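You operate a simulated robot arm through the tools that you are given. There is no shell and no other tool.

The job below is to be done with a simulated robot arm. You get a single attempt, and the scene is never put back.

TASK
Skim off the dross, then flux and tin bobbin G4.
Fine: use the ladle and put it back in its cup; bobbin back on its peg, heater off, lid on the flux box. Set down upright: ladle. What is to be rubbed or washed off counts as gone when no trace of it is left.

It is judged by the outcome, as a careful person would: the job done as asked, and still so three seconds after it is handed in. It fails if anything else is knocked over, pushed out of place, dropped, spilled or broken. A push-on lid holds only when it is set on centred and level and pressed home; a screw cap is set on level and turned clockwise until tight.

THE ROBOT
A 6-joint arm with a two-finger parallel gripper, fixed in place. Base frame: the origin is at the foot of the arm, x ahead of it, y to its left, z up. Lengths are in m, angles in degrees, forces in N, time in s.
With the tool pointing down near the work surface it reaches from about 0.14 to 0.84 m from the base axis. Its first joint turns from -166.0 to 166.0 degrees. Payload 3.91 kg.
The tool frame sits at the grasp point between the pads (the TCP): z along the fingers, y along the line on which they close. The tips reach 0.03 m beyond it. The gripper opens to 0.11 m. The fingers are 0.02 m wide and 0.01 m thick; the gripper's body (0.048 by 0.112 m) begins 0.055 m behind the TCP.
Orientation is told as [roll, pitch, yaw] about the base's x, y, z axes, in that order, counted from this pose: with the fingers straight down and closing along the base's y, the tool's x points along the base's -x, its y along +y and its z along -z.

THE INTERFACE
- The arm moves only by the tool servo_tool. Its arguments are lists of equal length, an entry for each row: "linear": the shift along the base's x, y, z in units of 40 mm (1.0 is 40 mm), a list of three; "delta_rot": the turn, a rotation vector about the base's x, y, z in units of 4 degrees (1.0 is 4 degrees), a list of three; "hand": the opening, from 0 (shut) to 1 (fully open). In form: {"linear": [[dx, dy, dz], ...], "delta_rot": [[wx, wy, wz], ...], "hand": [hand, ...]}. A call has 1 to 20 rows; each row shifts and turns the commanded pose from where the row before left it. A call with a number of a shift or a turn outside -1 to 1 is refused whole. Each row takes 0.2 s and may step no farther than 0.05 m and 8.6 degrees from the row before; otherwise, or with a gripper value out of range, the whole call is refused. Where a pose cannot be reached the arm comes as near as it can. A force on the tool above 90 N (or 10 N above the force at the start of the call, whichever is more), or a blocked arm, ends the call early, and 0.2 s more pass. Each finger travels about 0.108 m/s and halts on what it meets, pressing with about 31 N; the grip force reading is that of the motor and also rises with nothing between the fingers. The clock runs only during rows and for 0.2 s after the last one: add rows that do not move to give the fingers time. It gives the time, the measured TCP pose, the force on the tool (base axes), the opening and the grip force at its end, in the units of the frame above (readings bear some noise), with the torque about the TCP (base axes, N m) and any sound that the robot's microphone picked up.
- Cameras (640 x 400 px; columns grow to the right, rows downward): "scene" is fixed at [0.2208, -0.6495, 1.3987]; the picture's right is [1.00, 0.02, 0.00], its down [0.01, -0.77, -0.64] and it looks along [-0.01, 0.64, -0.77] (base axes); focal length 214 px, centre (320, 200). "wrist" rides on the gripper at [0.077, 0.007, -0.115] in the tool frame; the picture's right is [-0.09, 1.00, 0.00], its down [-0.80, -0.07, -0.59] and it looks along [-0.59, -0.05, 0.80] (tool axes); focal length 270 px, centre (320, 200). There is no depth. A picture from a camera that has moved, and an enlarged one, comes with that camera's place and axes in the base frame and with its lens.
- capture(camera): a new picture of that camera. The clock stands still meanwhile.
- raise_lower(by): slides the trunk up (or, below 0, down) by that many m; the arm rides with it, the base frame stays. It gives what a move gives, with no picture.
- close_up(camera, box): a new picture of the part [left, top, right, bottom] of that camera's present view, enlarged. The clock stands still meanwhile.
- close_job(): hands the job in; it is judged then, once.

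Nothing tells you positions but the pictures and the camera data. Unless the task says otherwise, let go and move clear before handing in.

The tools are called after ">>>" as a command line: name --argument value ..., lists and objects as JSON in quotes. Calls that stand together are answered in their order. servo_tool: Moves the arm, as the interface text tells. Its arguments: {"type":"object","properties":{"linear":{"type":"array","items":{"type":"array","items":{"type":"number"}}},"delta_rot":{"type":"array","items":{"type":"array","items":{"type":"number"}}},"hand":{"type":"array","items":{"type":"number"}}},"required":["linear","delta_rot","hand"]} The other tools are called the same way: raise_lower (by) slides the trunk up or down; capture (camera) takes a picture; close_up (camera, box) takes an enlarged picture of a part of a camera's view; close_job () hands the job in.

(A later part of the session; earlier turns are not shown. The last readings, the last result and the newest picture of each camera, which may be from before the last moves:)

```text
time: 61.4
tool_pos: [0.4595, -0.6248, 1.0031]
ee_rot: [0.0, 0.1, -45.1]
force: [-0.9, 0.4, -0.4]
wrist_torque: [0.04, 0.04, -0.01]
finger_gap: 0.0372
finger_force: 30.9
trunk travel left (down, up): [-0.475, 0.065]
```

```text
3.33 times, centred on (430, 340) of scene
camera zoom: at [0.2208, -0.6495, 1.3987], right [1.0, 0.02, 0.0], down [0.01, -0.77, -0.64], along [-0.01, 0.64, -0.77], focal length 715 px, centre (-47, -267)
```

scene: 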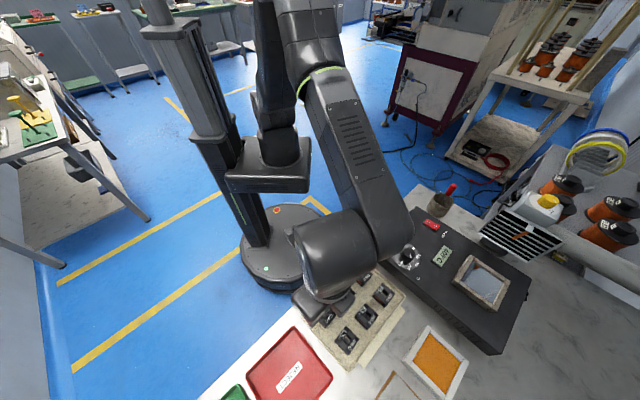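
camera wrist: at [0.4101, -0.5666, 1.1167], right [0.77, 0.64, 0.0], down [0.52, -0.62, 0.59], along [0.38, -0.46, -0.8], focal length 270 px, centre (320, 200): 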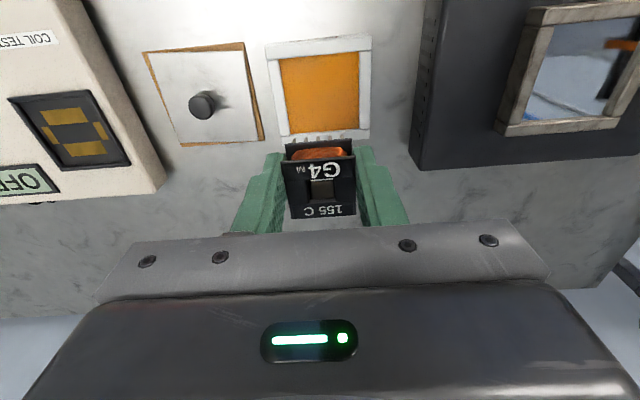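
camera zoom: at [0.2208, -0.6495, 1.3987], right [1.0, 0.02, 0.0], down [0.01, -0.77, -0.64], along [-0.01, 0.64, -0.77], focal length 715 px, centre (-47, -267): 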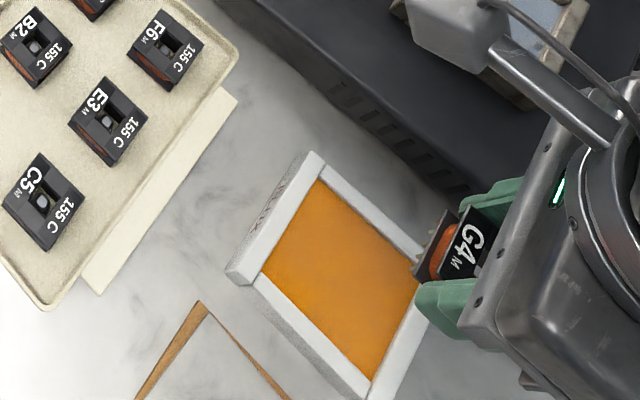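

The flux opening is centred near (0.457, -0.620), rim about z 0.86 with flux just below. I centre over it and descend to just above the flux.

>>> servo_tool --linear '[[-0.065, 0.11, 0], [0, 0, -0.7], [0, 0, -0.8], [0, 0, -0.6], [0, 0, -0.4], [0, 0, 0], [0, 0, 0]]' --delta_rot '[[0, 0, 0], [0, 0, 0], [0, 0, 0], [0, 0, 0], [0, 0, 0], [0, 0, 0], [0, 0, 0]]' --hand '[0.1, 0.1, 0.1, 0.1, 0.1, 0.1, 0.1]'

>>> close_up --camera "wrist" --box '[220, 60, 420, 220]'

>>> close_up --camera "scene" --box '[380, 300, 500, 400]'

```text
time: 63.0
tool_pos: [0.458, -0.6207, 0.9023]
ee_rot: [0.0, 0.0, -45.0]
force: [0.3, 0.1, -0.6]
wrist_torque: [0.01, 0.0, 0.04]
finger_gap: 0.0373
finger_force: 31.0
trunk travel left (down, up): [-0.475, 0.065]
```

```text
2.50 times, centred on (320, 140) of wrist
camera zoom: at [0.4082, -0.5619, 1.0167], right [0.77, 0.64, 0.0], down [0.52, -0.62, 0.59], along [0.38, -0.46, -0.8], focal length 676 px, centre (320, 350)
```

zoom: 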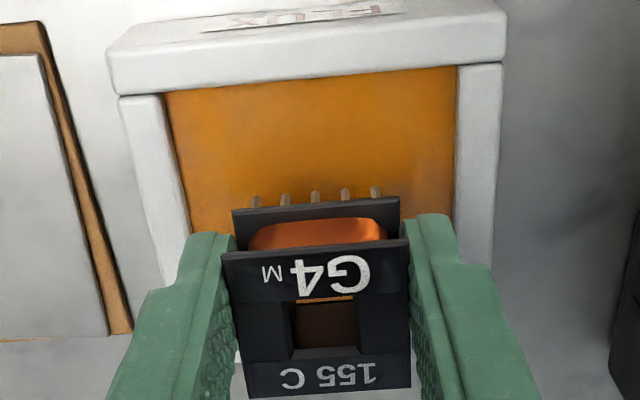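

```text
4.00 times, centred on (440, 350) of scene
camera zoom: at [0.2208, -0.6495, 1.3987], right [1.0, 0.02, 0.0], down [0.01, -0.77, -0.64], along [-0.01, 0.64, -0.77], focal length 858 px, centre (-160, -400)
```

zoom: 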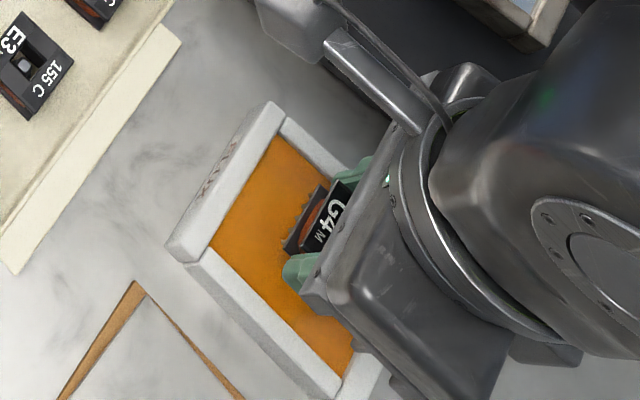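

>>> servo_tool --linear '[[0, 0, -0.1], [0, 0, -0.1], [0, 0, 0]]' --delta_rot '[[0, 0, 0], [0, 0, 0], [0, 0, 0]]' --hand '[0.1, 0.1, 0.1]'

>>> close_up --camera "wrist" --box '[250, 90, 390, 190]'

>>> close_up --camera "scene" --box '[410, 320, 490, 390]'

```text
time: 63.8
tool_pos: [0.4589, -0.6194, 0.8935]
ee_rot: [0.0, 0.0, -45.1]
force: [0.5, 0.0, -0.4]
wrist_torque: [0.02, -0.01, -0.02]
finger_gap: 0.0374
finger_force: 30.9
trunk travel left (down, up): [-0.475, 0.065]
```

```text
4.00 times, centred on (320, 140) of wrist
camera zoom: at [0.4087, -0.5616, 1.0088], right [0.77, 0.64, 0.0], down [0.52, -0.62, 0.59], along [0.38, -0.46, -0.8], focal length 1081 px, centre (320, 440)
```

zoom: 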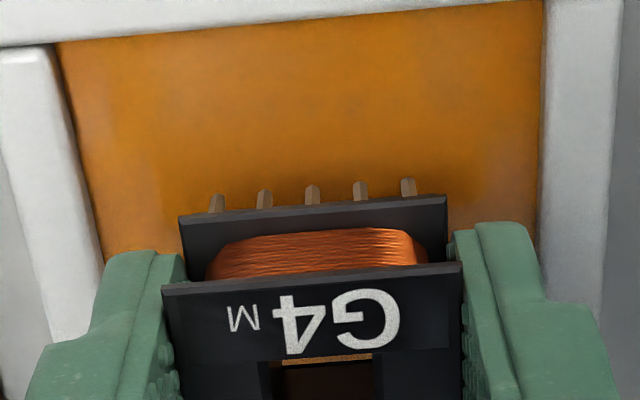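

```text
5.71 times, centred on (450, 355) of scene
camera zoom: at [0.2208, -0.6495, 1.3987], right [1.0, 0.02, 0.0], down [0.01, -0.77, -0.64], along [-0.01, 0.64, -0.77], focal length 1226 px, centre (-423, -686)
```

zoom: 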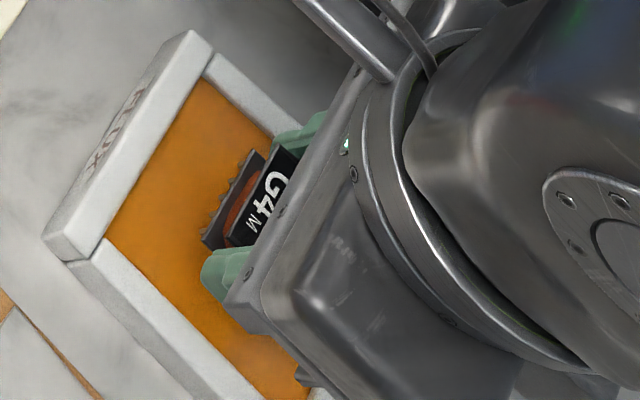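

>>> servo_tool --linear '[[0, 0, -0.1], [0, 0, -0.05], [0, 0, 0]]' --delta_rot '[[0, 0, 0], [0, 0, 0], [0, 0, 0]]' --hand '[0.1, 0.1, 0.1]'

>>> close_up --camera "wrist" --box '[250, 90, 390, 190]'

```text
time: 64.6
tool_pos: [0.4577, -0.62, 0.8884]
ee_rot: [0.0, 0.0, -45.0]
force: [-0.1, 0.0, -0.3]
wrist_torque: [0.02, 0.03, -0.04]
finger_gap: 0.0373
finger_force: 31.2
trunk travel left (down, up): [-0.475, 0.065]
```

```text
4.00 times, centred on (320, 140) of wrist
camera zoom: at [0.4081, -0.5611, 1.0024], right [0.77, 0.64, 0.0], down [0.52, -0.62, 0.59], along [0.38, -0.46, -0.8], focal length 1081 px, centre (320, 440)
```

zoom: 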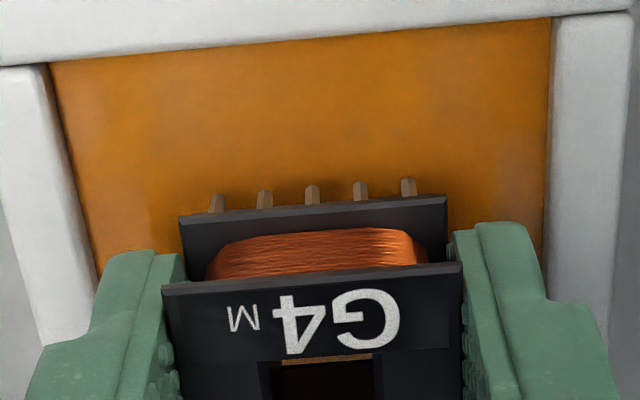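

>>> servo_tool --linear '[[0, 0, -0.1], [0, 0, 0]]' --delta_rot '[[0, 0, 0], [0, 0, 0]]' --hand '[0.1, 0.1]'

>>> close_up --camera "wrist" --box '[250, 90, 390, 190]'

>>> servo_tool --linear '[[0, 0, -0.1], [0, 0, 0]]' --delta_rot '[[0, 0, 0], [0, 0, 0]]' --hand '[0.1, 0.1]'

>>> close_up --camera "wrist" --box '[250, 90, 390, 190]'

```text
time: 65.2
tool_pos: [0.4586, -0.6198, 0.884]
ee_rot: [0.0, 0.0, -45.0]
force: [-1.2, 0.0, -0.8]
wrist_torque: [-0.01, 0.02, 0.04]
finger_gap: 0.0371
finger_force: 30.7
trunk travel left (down, up): [-0.475, 0.065]
```

```text
4.00 times, centred on (320, 140) of wrist
camera zoom: at [0.4083, -0.5611, 0.9985], right [0.77, 0.64, 0.0], down [0.52, -0.62, 0.59], along [0.38, -0.46, -0.8], focal length 1081 px, centre (320, 440)
```

zoom: 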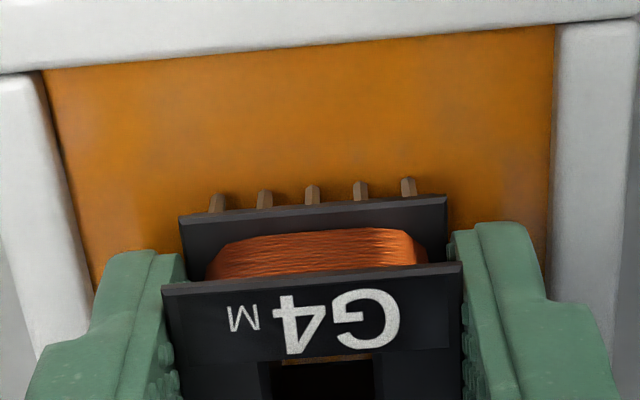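

```text
time: 65.8
tool_pos: [0.4574, -0.6207, 0.8806]
ee_rot: [0.0, 0.0, -45.0]
force: [0.8, 0.4, -1.0]
wrist_torque: [0.0, 0.01, 0.02]
finger_gap: 0.0373
finger_force: 31.0
trunk travel left (down, up): [-0.475, 0.065]
```

```text
4.00 times, centred on (320, 140) of wrist
camera zoom: at [0.4081, -0.5608, 0.9947], right [0.77, 0.64, 0.0], down [0.52, -0.62, 0.59], along [0.38, -0.46, -0.8], focal length 1081 px, centre (320, 440)
```

zoom: 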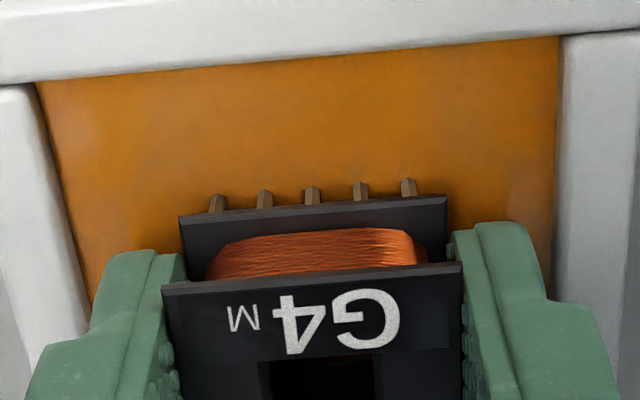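

The flux rim is nearer z 0.848 with the flux a bit lower; the fit inside is 6 mm each side. I continue down in small steps until the pins dip.

>>> servo_tool --linear '[[0, 0, -0.075], [0, 0, 0]]' --delta_rot '[[0, 0, 0], [0, 0, 0]]' --hand '[0.1, 0.1]'

>>> close_up --camera "wrist" --box '[280, 120, 360, 180]'

>>> servo_tool --linear '[[0, 0, -0.075], [0, 0, 0]]' --delta_rot '[[0, 0, 0], [0, 0, 0]]' --hand '[0.1, 0.1]'

>>> close_up --camera "wrist" --box '[280, 120, 360, 180]'

```text
time: 66.4
tool_pos: [0.4584, -0.6204, 0.8777]
ee_rot: [0.0, 0.0, -45.0]
force: [0.3, -0.7, 2.8]
wrist_torque: [0.01, 0.04, 0.02]
finger_gap: 0.0374
finger_force: 30.6
trunk travel left (down, up): [-0.475, 0.065]
```

```text
6.67 times, centred on (320, 150) of wrist
camera zoom: at [0.408, -0.5604, 0.9922], right [0.77, 0.64, 0.0], down [0.52, -0.62, 0.59], along [0.38, -0.46, -0.8], focal length 1802 px, centre (320, 533)
```

zoom: 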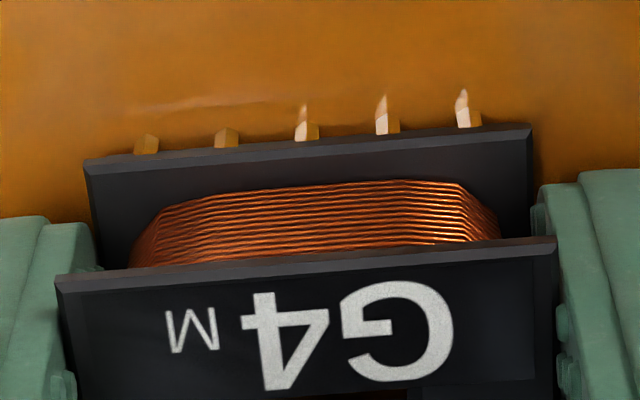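

```text
time: 67.0
tool_pos: [0.4579, -0.6175, 0.878]
ee_rot: [-0.1, -0.3, -45.1]
force: [0.3, -2.1, 21.6]
wrist_torque: [0.16, 0.08, 0.02]
finger_gap: 0.0372
finger_force: 31.0
trunk travel left (down, up): [-0.475, 0.065]
```

```text
6.67 times, centred on (320, 150) of wrist
camera zoom: at [0.4076, -0.5597, 0.9916], right [0.77, 0.64, 0.0], down [0.51, -0.61, 0.6], along [0.38, -0.46, -0.8], focal length 1802 px, centre (320, 533)
```

zoom: 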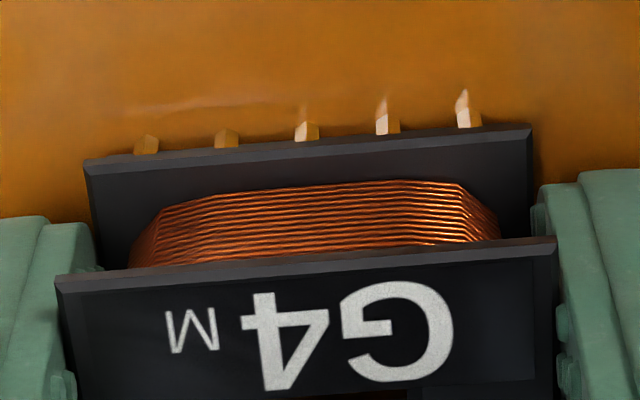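

Contact: pins have dipped and turned glossy. I ease off to a light touch, hold briefly, then lift and inspect.

>>> servo_tool --linear '[[0, 0, 0.075], [0, 0, 0.02], [0, 0, 0], [0, 0, 0], [0, 0, 0], [0, 0, 0], [0, 0, 0], [0, 0, 0], [0, 0, 0], [0, 0, 0]]' --delta_rot '[[0, 0, 0], [0, 0, 0], [0, 0, 0], [0, 0, 0], [0, 0, 0], [0, 0, 0], [0, 0, 0], [0, 0, 0], [0, 0, 0], [0, 0, 0]]' --hand '[0.1, 0.1, 0.1, 0.1, 0.1, 0.1, 0.1, 0.1, 0.1, 0.1]'

>>> close_up --camera "wrist" --box '[280, 120, 360, 180]'

>>> servo_tool --linear '[[0, 0, 0.1], [0, 0, 0.2], [0, 0, 0.4], [0, 0, 0.5], [0, 0, 0.5], [0, 0, 0.6], [0, 0, 0.6], [0, 0, 0]]' --delta_rot '[[0, 0, 0], [0, 0, 0], [0, 0, 0], [0, 0, 0], [0, 0, 0], [0, 0, 0], [0, 0, 0], [0, 0, 0]]' --hand '[0.1, 0.1, 0.1, 0.1, 0.1, 0.1, 0.1, 0.1]'

>>> close_up --camera "wrist" --box '[280, 120, 360, 180]'

>>> close_up --camera "scene" --box '[410, 280, 500, 380]'

```text
time: 69.2
tool_pos: [0.4576, -0.6186, 0.8769]
ee_rot: [0.0, -0.1, -45.0]
force: [2.2, 0.4, 7.7]
wrist_torque: [0.0, -0.06, -0.01]
finger_gap: 0.0374
finger_force: 30.9
trunk travel left (down, up): [-0.475, 0.065]
```

```text
6.67 times, centred on (320, 150) of wrist
camera zoom: at [0.4079, -0.5604, 0.992], right [0.77, 0.64, 0.0], down [0.52, -0.62, 0.59], along [0.38, -0.46, -0.8], focal length 1802 px, centre (320, 533)
```

zoom: 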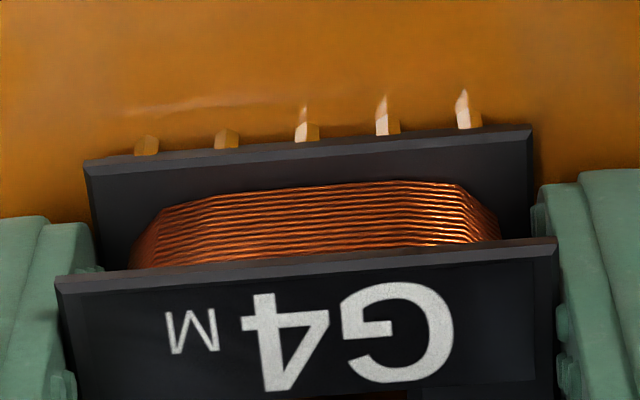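

```text
time: 71.0
tool_pos: [0.4593, -0.6179, 0.9929]
ee_rot: [0.0, -0.1, -45.0]
force: [-0.1, -0.6, -0.3]
wrist_torque: [-0.04, -0.05, 0.02]
finger_gap: 0.0372
finger_force: 31.4
trunk travel left (down, up): [-0.475, 0.065]
```

```text
6.67 times, centred on (320, 150) of wrist
camera zoom: at [0.4089, -0.5599, 1.1079], right [0.77, 0.64, 0.0], down [0.52, -0.62, 0.59], along [0.38, -0.46, -0.8], focal length 1802 px, centre (320, 533)
```

zoom: 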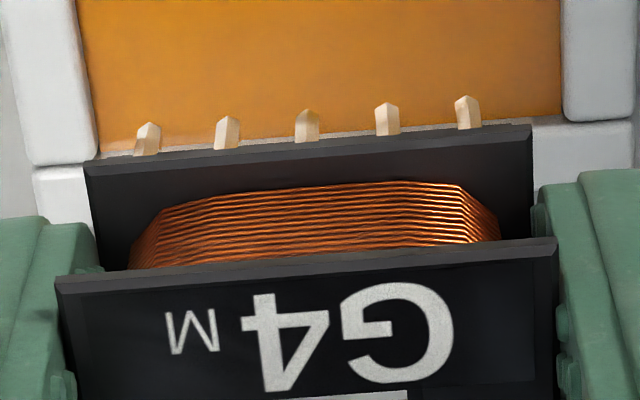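

```text
4.00 times, centred on (455, 330) of scene
camera zoom: at [0.2208, -0.6495, 1.3987], right [1.0, 0.02, 0.0], down [0.01, -0.77, -0.64], along [-0.01, 0.64, -0.77], focal length 858 px, centre (-220, -320)
```

zoom: 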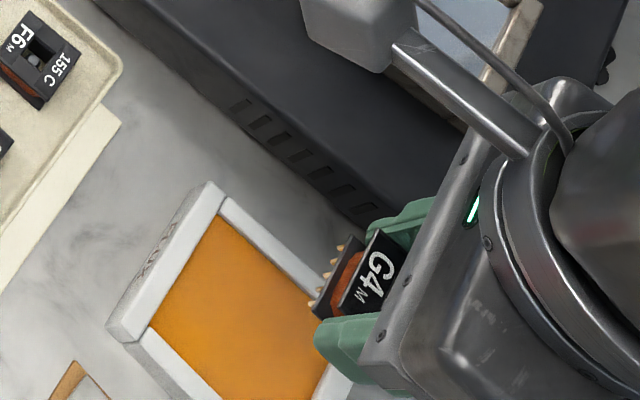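

All five pins are coated with flux. I carry the bobbin over to the solder pot.

>>> servo_tool --linear '[[0.3, 0.33, 0], [0.55, 0.61, 0], [0.65, 0.71, 0], [0.65, 0.71, 0], [0.65, 0.71, 0], [0.45, 0.5, 0], [0.168, 0.185, 0], [0, 0, 0], [0, 0, 0]]' --delta_rot '[[0, 0, 0], [0, 0, 0], [0, 0, 0], [0, 0, 0], [0, 0, 0], [0, 0, 0], [0, 0, 0], [0, 0, 0], [0, 0, 0]]' --hand '[0.1, 0.1, 0.1, 0.1, 0.1, 0.1, 0.1, 0.1, 0.1]'

>>> close_up --camera "wrist" --box '[220, 40, 420, 200]'

>>> close_up --camera "scene" --box '[430, 200, 570, 320]'

```text
time: 73.0
tool_pos: [0.5953, -0.4695, 0.9946]
ee_rot: [0.0, 0.0, -44.9]
force: [-0.8, -0.5, -0.3]
wrist_torque: [0.03, -0.01, -0.01]
finger_gap: 0.0374
finger_force: 31.0
trunk travel left (down, up): [-0.475, 0.065]
```

```text
2.50 times, centred on (320, 120) of wrist
camera zoom: at [0.5453, -0.4109, 1.1089], right [0.77, 0.64, 0.0], down [0.52, -0.62, 0.59], along [0.38, -0.46, -0.8], focal length 676 px, centre (320, 400)
```

zoom: 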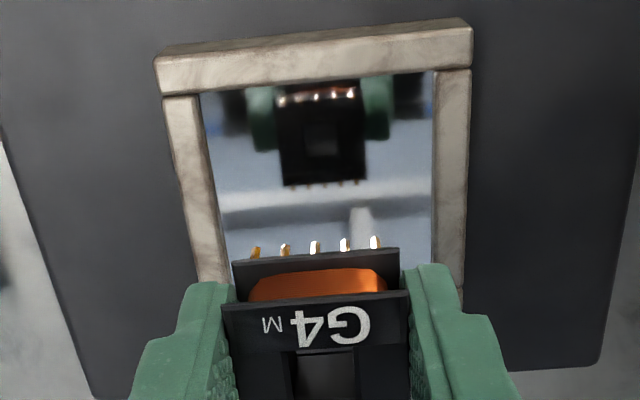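

```text
3.33 times, centred on (500, 260) of scene
camera zoom: at [0.2208, -0.6495, 1.3987], right [1.0, 0.02, 0.0], down [0.01, -0.77, -0.64], along [-0.01, 0.64, -0.77], focal length 715 px, centre (-280, 0)
```

zoom: 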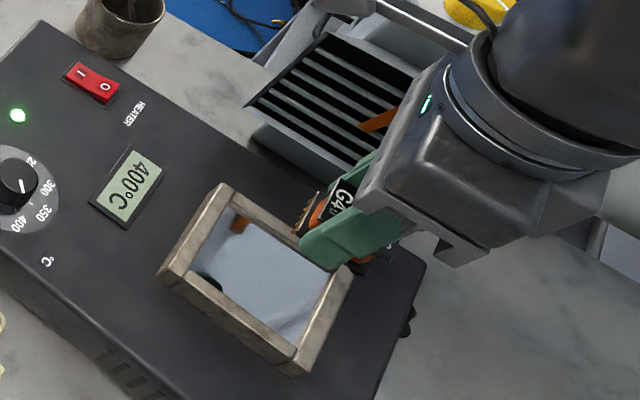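

Centred over the pot. I descend toward the solder and then step down gently.

>>> servo_tool --linear '[[0, 0, -0.5], [0, 0, -0.5], [0, 0, -0.3], [0, 0, 0], [0, 0, 0]]' --delta_rot '[[0, 0, 0], [0, 0, 0], [0, 0, 0], [0, 0, 0], [0, 0, 0]]' --hand '[0.1, 0.1, 0.1, 0.1, 0.1]'

>>> close_up --camera "wrist" --box '[240, 80, 400, 200]'

```text
time: 74.2
tool_pos: [0.5955, -0.4699, 0.9421]
ee_rot: [0.0, 0.1, -45.1]
force: [-1.2, -0.7, 0.7]
wrist_torque: [-0.01, 0.02, 0.0]
finger_gap: 0.0375
finger_force: 30.6
trunk travel left (down, up): [-0.475, 0.065]
```

```text
3.33 times, centred on (320, 140) of wrist
camera zoom: at [0.5455, -0.4116, 1.0566], right [0.77, 0.64, 0.0], down [0.52, -0.62, 0.59], along [0.38, -0.46, -0.8], focal length 901 px, centre (320, 400)
```

zoom: 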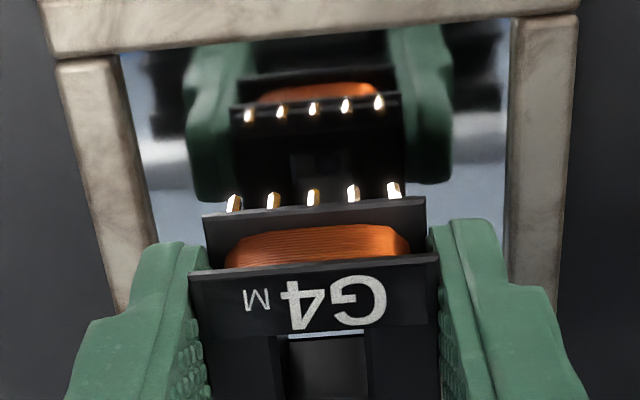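

>>> servo_tool --linear '[[0, 0, -0.15], [0, 0, -0.15], [0, 0, 0]]' --delta_rot '[[0, 0, 0], [0, 0, 0], [0, 0, 0]]' --hand '[0.1, 0.1, 0.1]'

>>> close_up --camera "wrist" --box '[240, 80, 400, 200]'

```text
time: 75.0
tool_pos: [0.5965, -0.4696, 0.9289]
ee_rot: [0.0, 0.0, -45.0]
force: [-0.8, 0.3, -1.8]
wrist_torque: [-0.03, 0.0, 0.03]
finger_gap: 0.0372
finger_force: 31.2
trunk travel left (down, up): [-0.475, 0.065]
```

```text
3.33 times, centred on (320, 140) of wrist
camera zoom: at [0.546, -0.4109, 1.0441], right [0.77, 0.64, 0.0], down [0.52, -0.62, 0.59], along [0.38, -0.46, -0.8], focal length 901 px, centre (320, 400)
```

zoom: 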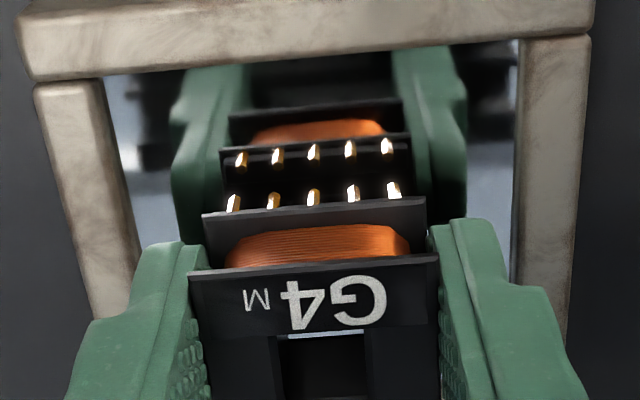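

>>> servo_tool --linear '[[0, 0, -0.15], [0, 0, -0.04], [0, 0, 0]]' --delta_rot '[[0, 0, 0], [0, 0, 0], [0, 0, 0]]' --hand '[0.1, 0.1, 0.1]'

>>> close_up --camera "wrist" --box '[240, 80, 400, 200]'

```text
time: 75.8
tool_pos: [0.5959, -0.4689, 0.9215]
ee_rot: [-0.1, 0.1, -44.9]
force: [0.0, 0.6, -0.8]
wrist_torque: [0.02, 0.02, -0.05]
finger_gap: 0.0375
finger_force: 30.8
trunk travel left (down, up): [-0.475, 0.065]
```

```text
3.33 times, centred on (320, 140) of wrist
camera zoom: at [0.5456, -0.4111, 1.0365], right [0.77, 0.64, 0.0], down [0.52, -0.62, 0.59], along [0.38, -0.46, -0.8], focal length 901 px, centre (320, 400)
```

zoom: 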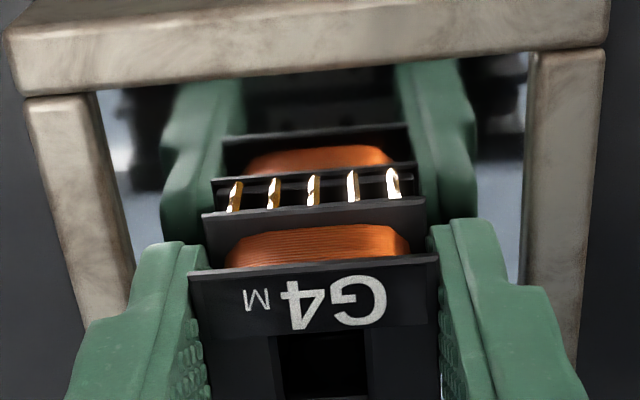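

The pins now meet their reflections. I go a little deeper, a step at a time.

>>> servo_tool --linear '[[0, 0, -0.05], [0, 0, 0]]' --delta_rot '[[0, 0, 0], [0, 0, 0]]' --hand '[0.1, 0.1]'

>>> close_up --camera "wrist" --box '[240, 80, 400, 200]'

```text
time: 76.4
tool_pos: [0.5955, -0.4684, 0.9192]
ee_rot: [0.1, 0.1, -45.0]
force: [0.1, 0.1, 0.1]
wrist_torque: [-0.02, -0.01, 0.02]
finger_gap: 0.0376
finger_force: 31.1
trunk travel left (down, up): [-0.475, 0.065]
```

```text
3.33 times, centred on (320, 140) of wrist
camera zoom: at [0.5456, -0.411, 1.0346], right [0.77, 0.64, 0.0], down [0.52, -0.62, 0.59], along [0.38, -0.46, -0.8], focal length 901 px, centre (320, 400)
```

zoom: 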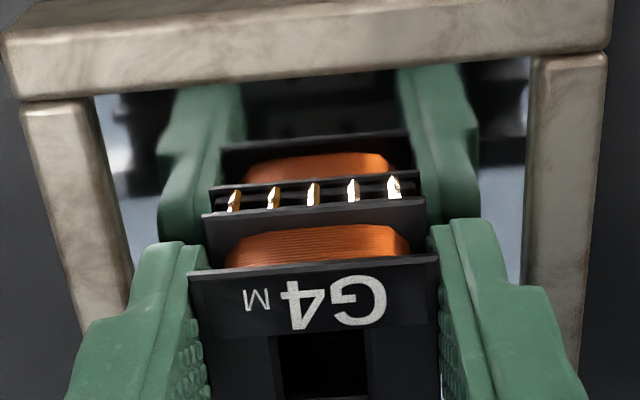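

>>> servo_tool --linear '[[0, 0, -0.03], [0, 0, 0]]' --delta_rot '[[0, 0, 0], [0, 0, 0]]' --hand '[0.1, 0.1]'

>>> servo_tool --linear '[[0, 0, -0.02], [0, 0, 0]]' --delta_rot '[[0, 0, 0], [0, 0, 0]]' --hand '[0.1, 0.1]'

>>> close_up --camera "wrist" --box '[240, 80, 400, 200]'

```text
time: 77.0
tool_pos: [0.5948, -0.4697, 0.9198]
ee_rot: [0.0, -0.2, -45.0]
force: [1.0, -0.5, 3.5]
wrist_torque: [0.0, -0.01, 0.01]
finger_gap: 0.0373
finger_force: 30.9
trunk travel left (down, up): [-0.475, 0.065]
```

```text
time: 77.6
tool_pos: [0.595, -0.4691, 0.9201]
ee_rot: [0.0, -0.3, -45.0]
force: [2.5, 0.5, 12.5]
wrist_torque: [0.09, 0.04, 0.0]
finger_gap: 0.0371
finger_force: 31.1
trunk travel left (down, up): [-0.475, 0.065]
```

```text
3.33 times, centred on (320, 140) of wrist
camera zoom: at [0.545, -0.4107, 1.0338], right [0.77, 0.64, 0.0], down [0.52, -0.61, 0.6], along [0.38, -0.46, -0.8], focal length 901 px, centre (320, 400)
```

zoom: 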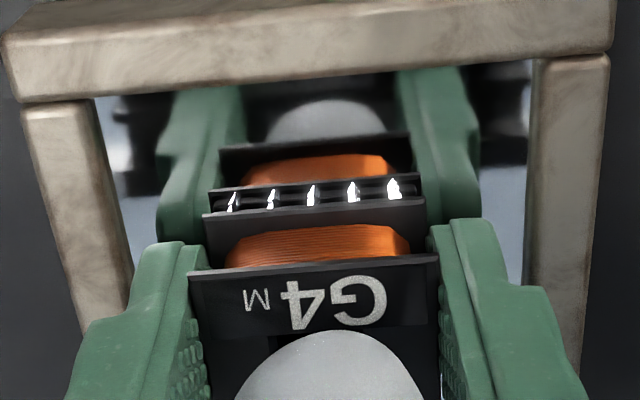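

The pins have turned silver and a puff of flux smoke shows. I ease the pressure, hold a moment longer, then lift out slowly and inspect.

>>> servo_tool --linear '[[0, 0, 0.03], [0, 0, 0], [0, 0, 0], [0, 0, 0], [0, 0, 0.1], [0, 0, 0.2], [0, 0, 0.4], [0, 0, 0.6], [0, 0, 0.6], [0, 0, 0]]' --delta_rot '[[0, 0, 0], [0, 0, 0], [0, 0, 0], [0, 0, 0], [0, 0, 0], [0, 0, 0], [0, 0, 0], [0, 0, 0], [0, 0, 0], [0, 0, 0]]' --hand '[0.1, 0.1, 0.1, 0.1, 0.1, 0.1, 0.1, 0.1, 0.1, 0.1]'

>>> close_up --camera "wrist" --box '[220, 40, 420, 200]'

>>> close_up --camera "wrist" --box '[280, 120, 360, 180]'

>>> close_up --camera "scene" --box '[430, 200, 570, 320]'

```text
time: 79.8
tool_pos: [0.5937, -0.4687, 0.996]
ee_rot: [-0.1, 0.0, -45.0]
force: [-0.3, 0.2, -0.4]
wrist_torque: [0.02, 0.01, 0.0]
finger_gap: 0.0372
finger_force: 31.3
trunk travel left (down, up): [-0.475, 0.065]
```

```text
2.50 times, centred on (320, 120) of wrist
camera zoom: at [0.5441, -0.4106, 1.1098], right [0.77, 0.64, 0.0], down [0.52, -0.62, 0.59], along [0.38, -0.46, -0.8], focal length 676 px, centre (320, 400)
```

zoom: 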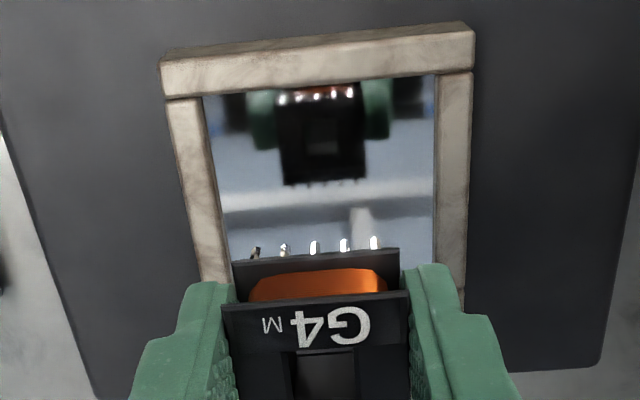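

```text
6.67 times, centred on (320, 150) of wrist
camera zoom: at [0.5441, -0.4106, 1.1098], right [0.77, 0.64, 0.0], down [0.52, -0.62, 0.59], along [0.38, -0.46, -0.8], focal length 1802 px, centre (320, 533)
```

zoom: 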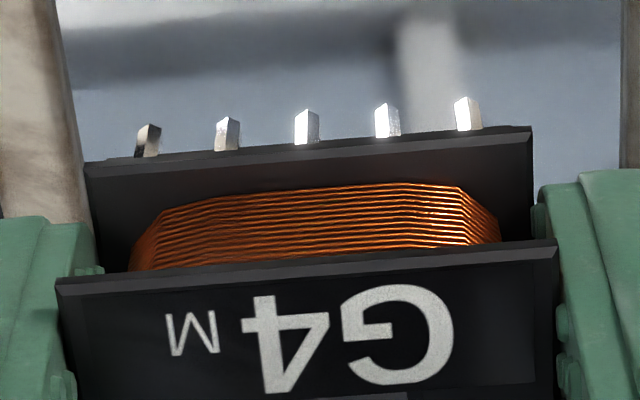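

```text
3.33 times, centred on (500, 260) of scene
camera zoom: at [0.2208, -0.6495, 1.3987], right [1.0, 0.02, 0.0], down [0.01, -0.77, -0.64], along [-0.01, 0.64, -0.77], focal length 715 px, centre (-280, 0)
```

zoom: 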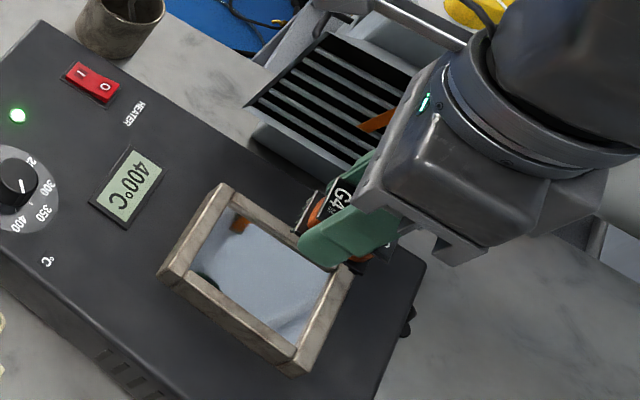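

The pins are silver. I carry the bobbin back to above its peg, inspecting the pins again there.

>>> servo_tool --linear '[[-0.45, -0.081, 0], [-0.85, -0.153, 0], [-0.95, -0.171, 0], [-0.95, -0.171, 0], [-0.95, -0.171, 0], [-0.95, -0.171, 0], [-0.95, -0.171, 0], [-0.95, -0.171, 0], [-0.95, -0.171, 0], [-0.85, -0.153, 0], [-0.435, -0.078, 0], [0, 0, 0], [0, 0, 0]]' --delta_rot '[[0, 0, 0], [0, 0, 0], [0, 0, 0], [0, 0, 0], [0, 0, 0], [0, 0, 0], [0, 0, 0], [0, 0, 0], [0, 0, 0], [0, 0, 0], [0, 0, 0], [0, 0, 0], [0, 0, 0]]' --hand '[0.1, 0.1, 0.1, 0.1, 0.1, 0.1, 0.1, 0.1, 0.1, 0.1, 0.1, 0.1, 0.1]'

>>> close_up --camera "wrist" --box '[220, 60, 420, 220]'

>>> close_up --camera "wrist" --box '[280, 120, 360, 180]'

```text
time: 82.6
tool_pos: [0.2258, -0.5366, 0.9974]
ee_rot: [0.0, 0.0, -45.0]
force: [-0.3, 0.9, -0.3]
wrist_torque: [-0.02, -0.01, 0.02]
finger_gap: 0.0373
finger_force: 30.9
trunk travel left (down, up): [-0.475, 0.065]
```

```text
2.50 times, centred on (320, 140) of wrist
camera zoom: at [0.175, -0.477, 1.1116], right [0.77, 0.64, 0.0], down [0.52, -0.62, 0.59], along [0.38, -0.46, -0.8], focal length 676 px, centre (320, 350)
```

zoom: 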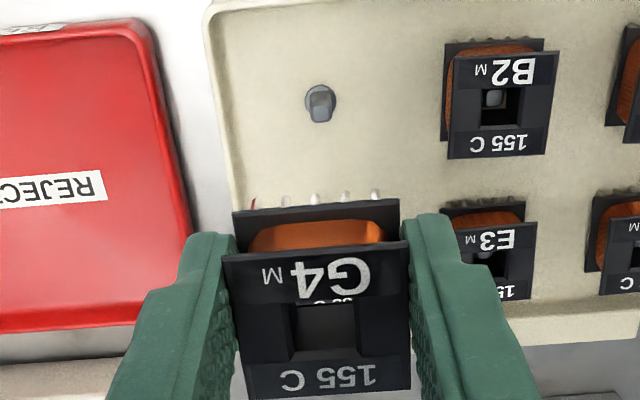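

```text
6.67 times, centred on (320, 150) of wrist
camera zoom: at [0.175, -0.477, 1.1116], right [0.77, 0.64, 0.0], down [0.52, -0.62, 0.59], along [0.38, -0.46, -0.8], focal length 1802 px, centre (320, 533)
```

zoom: 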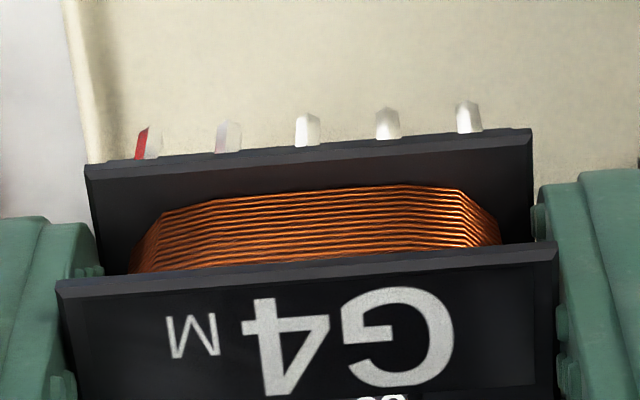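

All five pins are bright and tinned. My commanded position is within 1 mm of where I picked it, so I lower it over the peg, checking before it engages.

>>> servo_tool --linear '[[-0.018, -0.003, -0.8], [0, 0, -0.9], [0, 0, -0.8], [0, 0, -0.4], [0, 0, 0], [0, 0, 0]]' --delta_rot '[[0, 0, 0], [0, 0, 0], [0, 0, 0], [0, 0, 0], [0, 0, 0], [0, 0, 0]]' --hand '[0.1, 0.1, 0.1, 0.1, 0.1, 0.1]'

>>> close_up --camera "wrist" --box '[220, 80, 400, 220]'

>>> close_up --camera "scene" --box '[290, 280, 370, 350]'

```text
time: 84.0
tool_pos: [0.2258, -0.5358, 0.88]
ee_rot: [0.0, 0.0, -45.1]
force: [0.0, 0.1, -0.6]
wrist_torque: [0.02, 0.0, -0.01]
finger_gap: 0.0373
finger_force: 31.0
trunk travel left (down, up): [-0.475, 0.065]
```

```text
2.86 times, centred on (310, 150) of wrist
camera zoom: at [0.175, -0.4772, 0.9945], right [0.77, 0.64, 0.0], down [0.52, -0.62, 0.59], along [0.38, -0.46, -0.8], focal length 772 px, centre (349, 343)
```

zoom: 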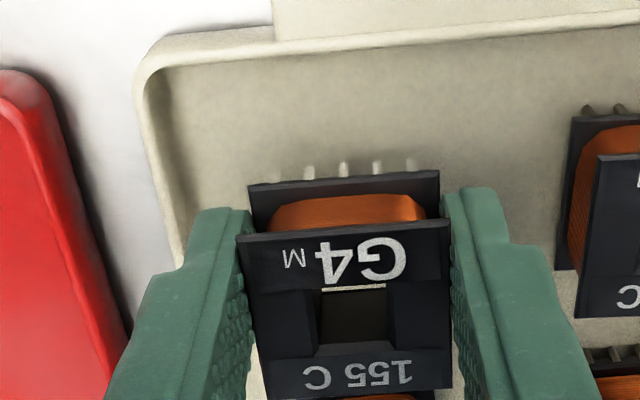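

```text
5.71 times, centred on (330, 315) of scene
camera zoom: at [0.2208, -0.6495, 1.3987], right [1.0, 0.02, 0.0], down [0.01, -0.77, -0.64], along [-0.01, 0.64, -0.77], focal length 1226 px, centre (263, -457)
```

zoom: 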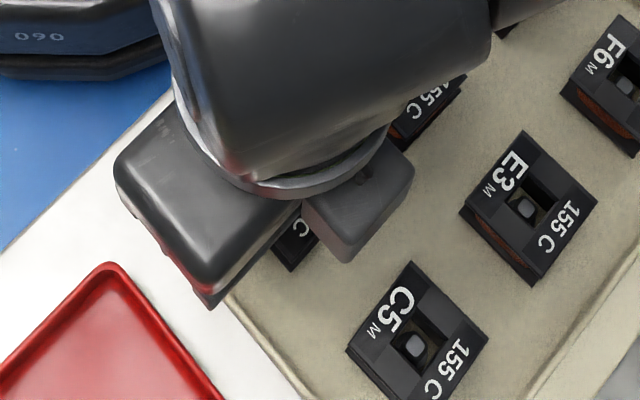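

>>> servo_tool --linear '[[0, 0, -0.12], [0, 0, -0.08], [0, 0, -0.08], [0, 0, 0]]' --delta_rot '[[0, 0, 0], [0, 0, 0], [0, 0, 0], [0, 0, 0]]' --hand '[0.1, 0.1, 0.1, 0.1]'

>>> close_up --camera "wrist" --box '[220, 80, 400, 220]'

```text
time: 85.0
tool_pos: [0.2244, -0.5358, 0.8692]
ee_rot: [0.1, 0.0, -45.1]
force: [0.1, 0.1, -0.8]
wrist_torque: [0.0, 0.01, -0.01]
finger_gap: 0.0372
finger_force: 31.4
trunk travel left (down, up): [-0.475, 0.065]
```

```text
2.86 times, centred on (310, 150) of wrist
camera zoom: at [0.1743, -0.477, 0.9837], right [0.77, 0.64, 0.0], down [0.52, -0.62, 0.59], along [0.38, -0.46, -0.8], focal length 772 px, centre (349, 343)
```

zoom: 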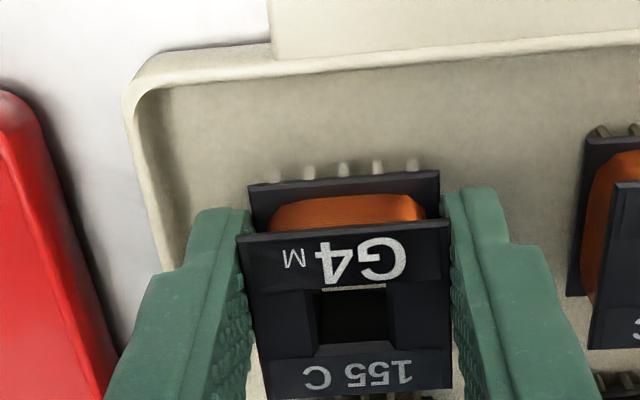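

>>> servo_tool --linear '[[0, 0, -0.08], [0, 0, -0.06], [0, 0, -0.04], [0, 0, 0]]' --delta_rot '[[0, 0, 0], [0, 0, 0], [0, 0, 0], [0, 0, 0]]' --hand '[0.1, 0.1, 0.1, 0.1]'

>>> servo_tool --linear '[[0, 0, -0.025], [0, 0, 0]]' --delta_rot '[[0, 0, 0], [0, 0, 0]]' --hand '[0.1, 0.1]'

>>> close_up --camera "wrist" --box '[220, 80, 400, 220]'

```text
time: 86.0
tool_pos: [0.2248, -0.5352, 0.8617]
ee_rot: [0.1, 0.0, -45.0]
force: [0.1, -0.2, -0.3]
wrist_torque: [-0.02, -0.01, -0.01]
finger_gap: 0.0373
finger_force: 30.5
trunk travel left (down, up): [-0.475, 0.065]
```

```text
time: 86.6
tool_pos: [0.2243, -0.5352, 0.8608]
ee_rot: [0.0, 0.0, -44.9]
force: [-0.2, 0.5, -1.1]
wrist_torque: [0.0, -0.01, -0.04]
finger_gap: 0.0373
finger_force: 30.4
trunk travel left (down, up): [-0.475, 0.065]
```

```text
2.86 times, centred on (310, 150) of wrist
camera zoom: at [0.1746, -0.4774, 0.9751], right [0.77, 0.64, 0.0], down [0.52, -0.62, 0.59], along [0.38, -0.46, -0.8], focal length 772 px, centre (349, 343)
```

zoom: 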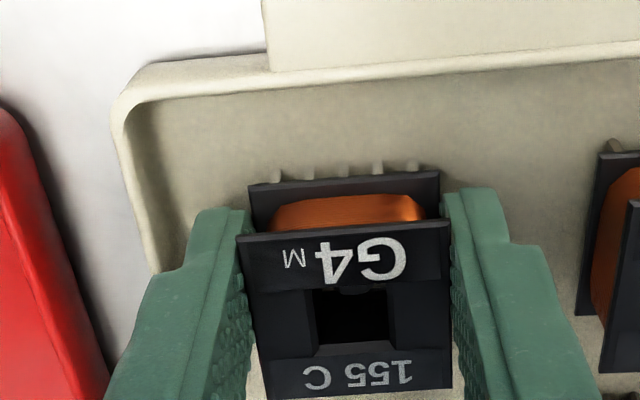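

>>> servo_tool --linear '[[0, 0, -0.025], [0, 0, 0]]' --delta_rot '[[0, 0, 0], [0, 0, 0]]' --hand '[0.1, 0.1]'

>>> servo_tool --linear '[[0, 0, -0.02], [0, 0, 0]]' --delta_rot '[[0, 0, 0], [0, 0, 0]]' --hand '[0.1, 0.1]'

```text
time: 87.2
tool_pos: [0.2233, -0.536, 0.8599]
ee_rot: [-0.1, 0.1, -45.0]
force: [-0.8, -0.7, 4.7]
wrist_torque: [0.01, 0.03, -0.01]
finger_gap: 0.0371
finger_force: 31.5
trunk travel left (down, up): [-0.475, 0.065]
```

```text
time: 87.8
tool_pos: [0.224, -0.5359, 0.8596]
ee_rot: [-0.1, -0.1, -44.9]
force: [-0.2, -1.2, 12.8]
wrist_torque: [0.0, -0.04, 0.02]
finger_gap: 0.0374
finger_force: 30.4
trunk travel left (down, up): [-0.475, 0.065]
```

G4 is seated at the same height as before. I release with the same narrow opening and rise.

>>> servo_tool --linear '[[0, 0, 0.03], [0, 0, 0], [0, 0, 0], [0, 0, 0], [0, 0, 0.2], [0, 0, 0.5], [0, 0, 0.8], [0, 0, 0.8], [0, 0, 0]]' --delta_rot '[[0, 0, 0], [0, 0, 0], [0, 0, 0], [0, 0, 0], [0, 0, 0], [0, 0, 0], [0, 0, 0], [0, 0, 0], [0, 0, 0]]' --hand '[0.34, 0.37, 0.39, 0.39, 0.39, 0.39, 0.39, 0.39, 0.39]'

>>> close_up --camera "wrist" --box '[220, 60, 420, 220]'

>>> close_up --camera "scene" --box '[270, 260, 390, 360]'

```text
time: 89.8
tool_pos: [0.2246, -0.5348, 0.9522]
ee_rot: [0.1, 0.0, -44.9]
force: [-0.4, 0.9, 0.2]
wrist_torque: [0.0, 0.01, 0.0]
finger_gap: 0.0429
finger_force: 0.1
trunk travel left (down, up): [-0.475, 0.065]
```

```text
2.50 times, centred on (320, 140) of wrist
camera zoom: at [0.1751, -0.4767, 1.0673], right [0.77, 0.64, 0.0], down [0.52, -0.62, 0.59], along [0.38, -0.46, -0.8], focal length 676 px, centre (320, 350)
```

zoom: 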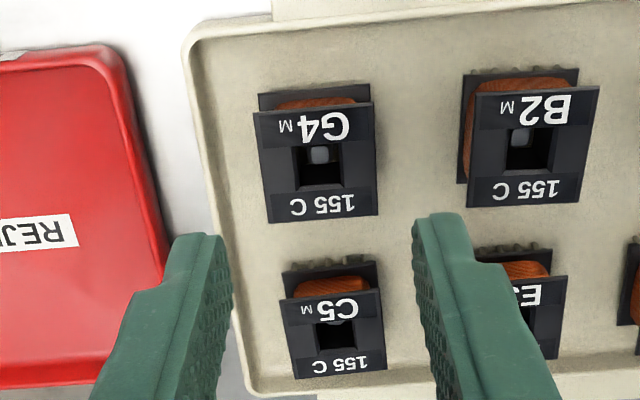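

```text
4.00 times, centred on (330, 310) of scene
camera zoom: at [0.2208, -0.6495, 1.3987], right [1.0, 0.02, 0.0], down [0.01, -0.77, -0.64], along [-0.01, 0.64, -0.77], focal length 858 px, centre (280, -240)
```

zoom: 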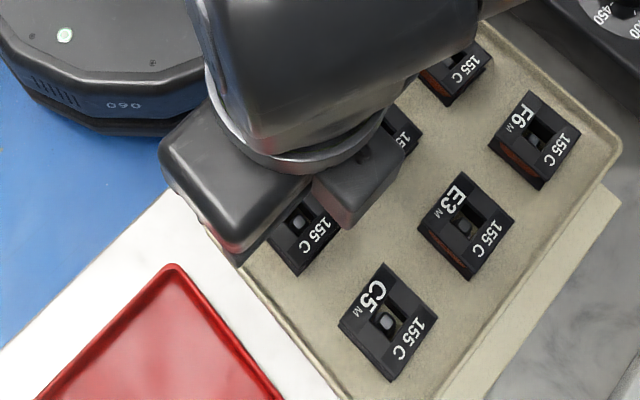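

G4 is back on its peg. Next is the flux lid: I move over it for a close look.

>>> servo_tool --linear '[[0, 0, 1], [0.596, -0.717, 0], [0.596, -0.717, 0.1], [0.596, -0.717, 0.1], [0.596, -0.717, 0], [0.596, -0.717, 0], [0.596, -0.717, 0], [0, 0, 0], [0, 0, 0]]' --delta_rot '[[0, 0, 0], [0, 0, 0], [0, 0, 0], [0, 0, 0], [0, 0, 0], [0, 0, 0], [0, 0, 0], [0, 0, 0], [0, 0, 0]]' --hand '[0.39, 0.39, 0.39, 0.39, 0.39, 0.39, 0.39, 0.39, 0.39]'

>>> capture --camera "wrist"

>>> close_up --camera "wrist" --box '[240, 60, 460, 200]'

>>> capture --camera "scene"

```text
time: 91.8
tool_pos: [0.3646, -0.7075, 0.9999]
ee_rot: [0.0, 0.1, -45.0]
force: [0.3, 0.3, 1.4]
wrist_torque: [-0.01, 0.04, -0.01]
finger_gap: 0.0431
finger_force: 0.0
trunk travel left (down, up): [-0.475, 0.065]
```

```text
taken
camera wrist: at [0.3159, -0.65, 1.1151], right [0.77, 0.64, 0.0], down [0.52, -0.62, 0.59], along [0.38, -0.46, -0.8], focal length 270 px, centre (320, 200)
```

wrist: 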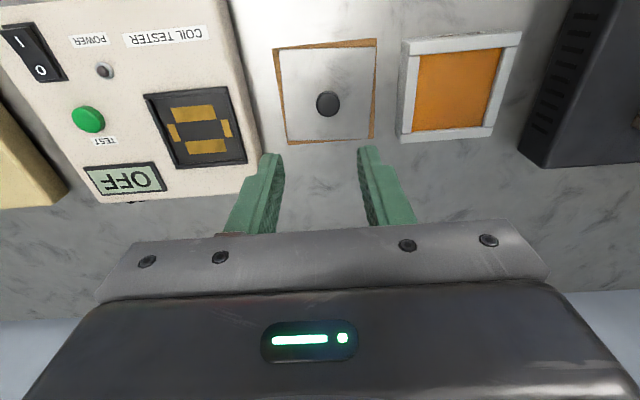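

```text
2.86 times, centred on (350, 130) of wrist
camera zoom: at [0.3159, -0.65, 1.1151], right [0.77, 0.64, 0.0], down [0.52, -0.62, 0.59], along [0.38, -0.46, -0.8], focal length 772 px, centre (234, 400)
```

zoom: 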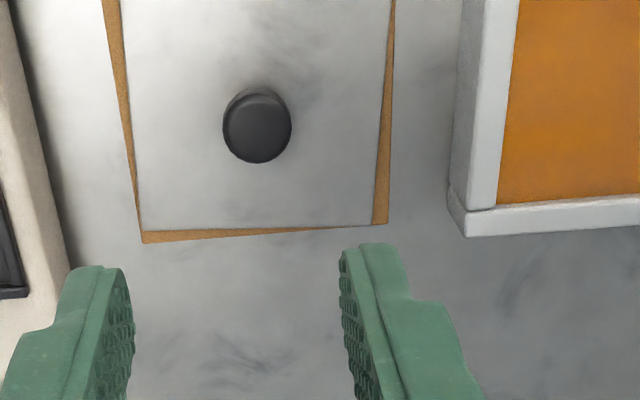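

```text
taken
```

scene: 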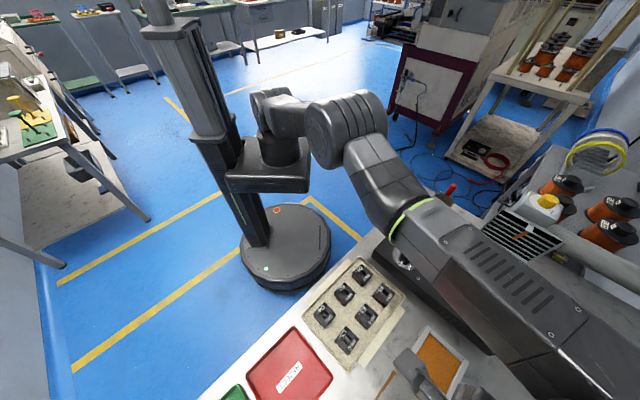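

>>> close_up --camera "wrist" --box '[260, 30, 400, 155]'

>>> close_up --camera "wrist" --box '[390, 20, 530, 150]'

>>> close_up --camera "scene" --box '[360, 320, 480, 400]'

```text
3.20 times, centred on (330, 92) of wrist
camera zoom: at [0.3159, -0.65, 1.1151], right [0.77, 0.64, 0.0], down [0.52, -0.62, 0.59], along [0.38, -0.46, -0.8], focal length 865 px, centre (288, 544)
```

zoom: 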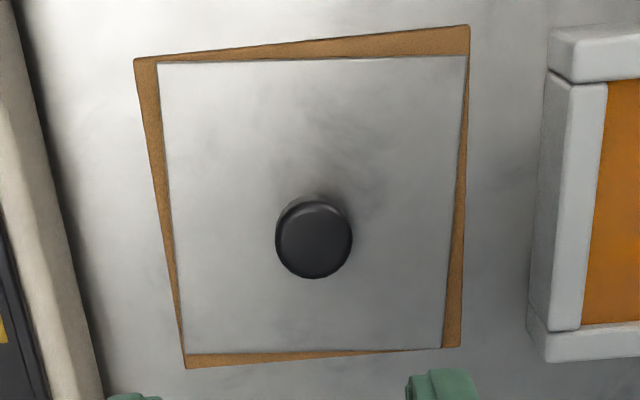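

```text
3.08 times, centred on (460, 85) of wrist
camera zoom: at [0.3159, -0.65, 1.1151], right [0.77, 0.64, 0.0], down [0.52, -0.62, 0.59], along [0.38, -0.46, -0.8], focal length 832 px, centre (-111, 554)
```

zoom: 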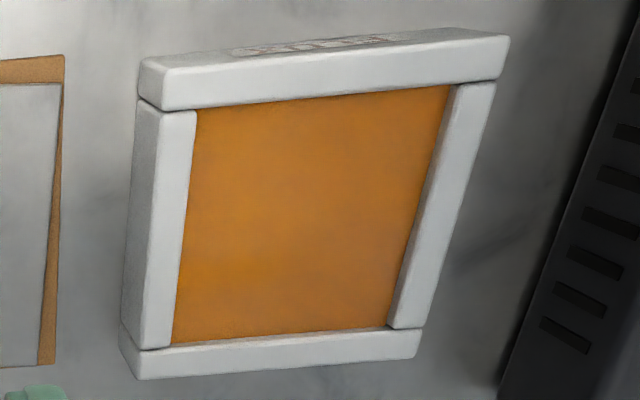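

```text
5.00 times, centred on (420, 360) of scene
camera zoom: at [0.2208, -0.6495, 1.3987], right [1.0, 0.02, 0.0], down [0.01, -0.77, -0.64], along [-0.01, 0.64, -0.77], focal length 1072 px, centre (-180, -600)
```

zoom: 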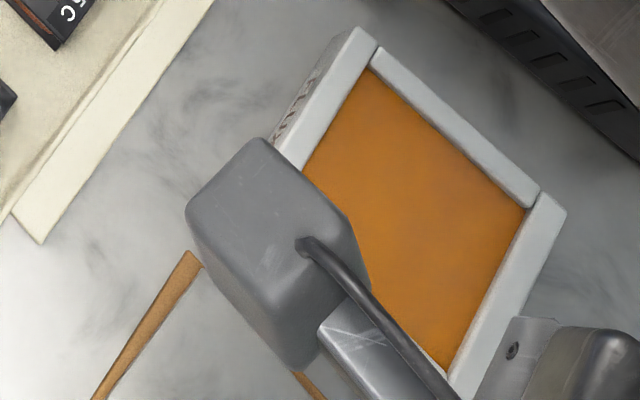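

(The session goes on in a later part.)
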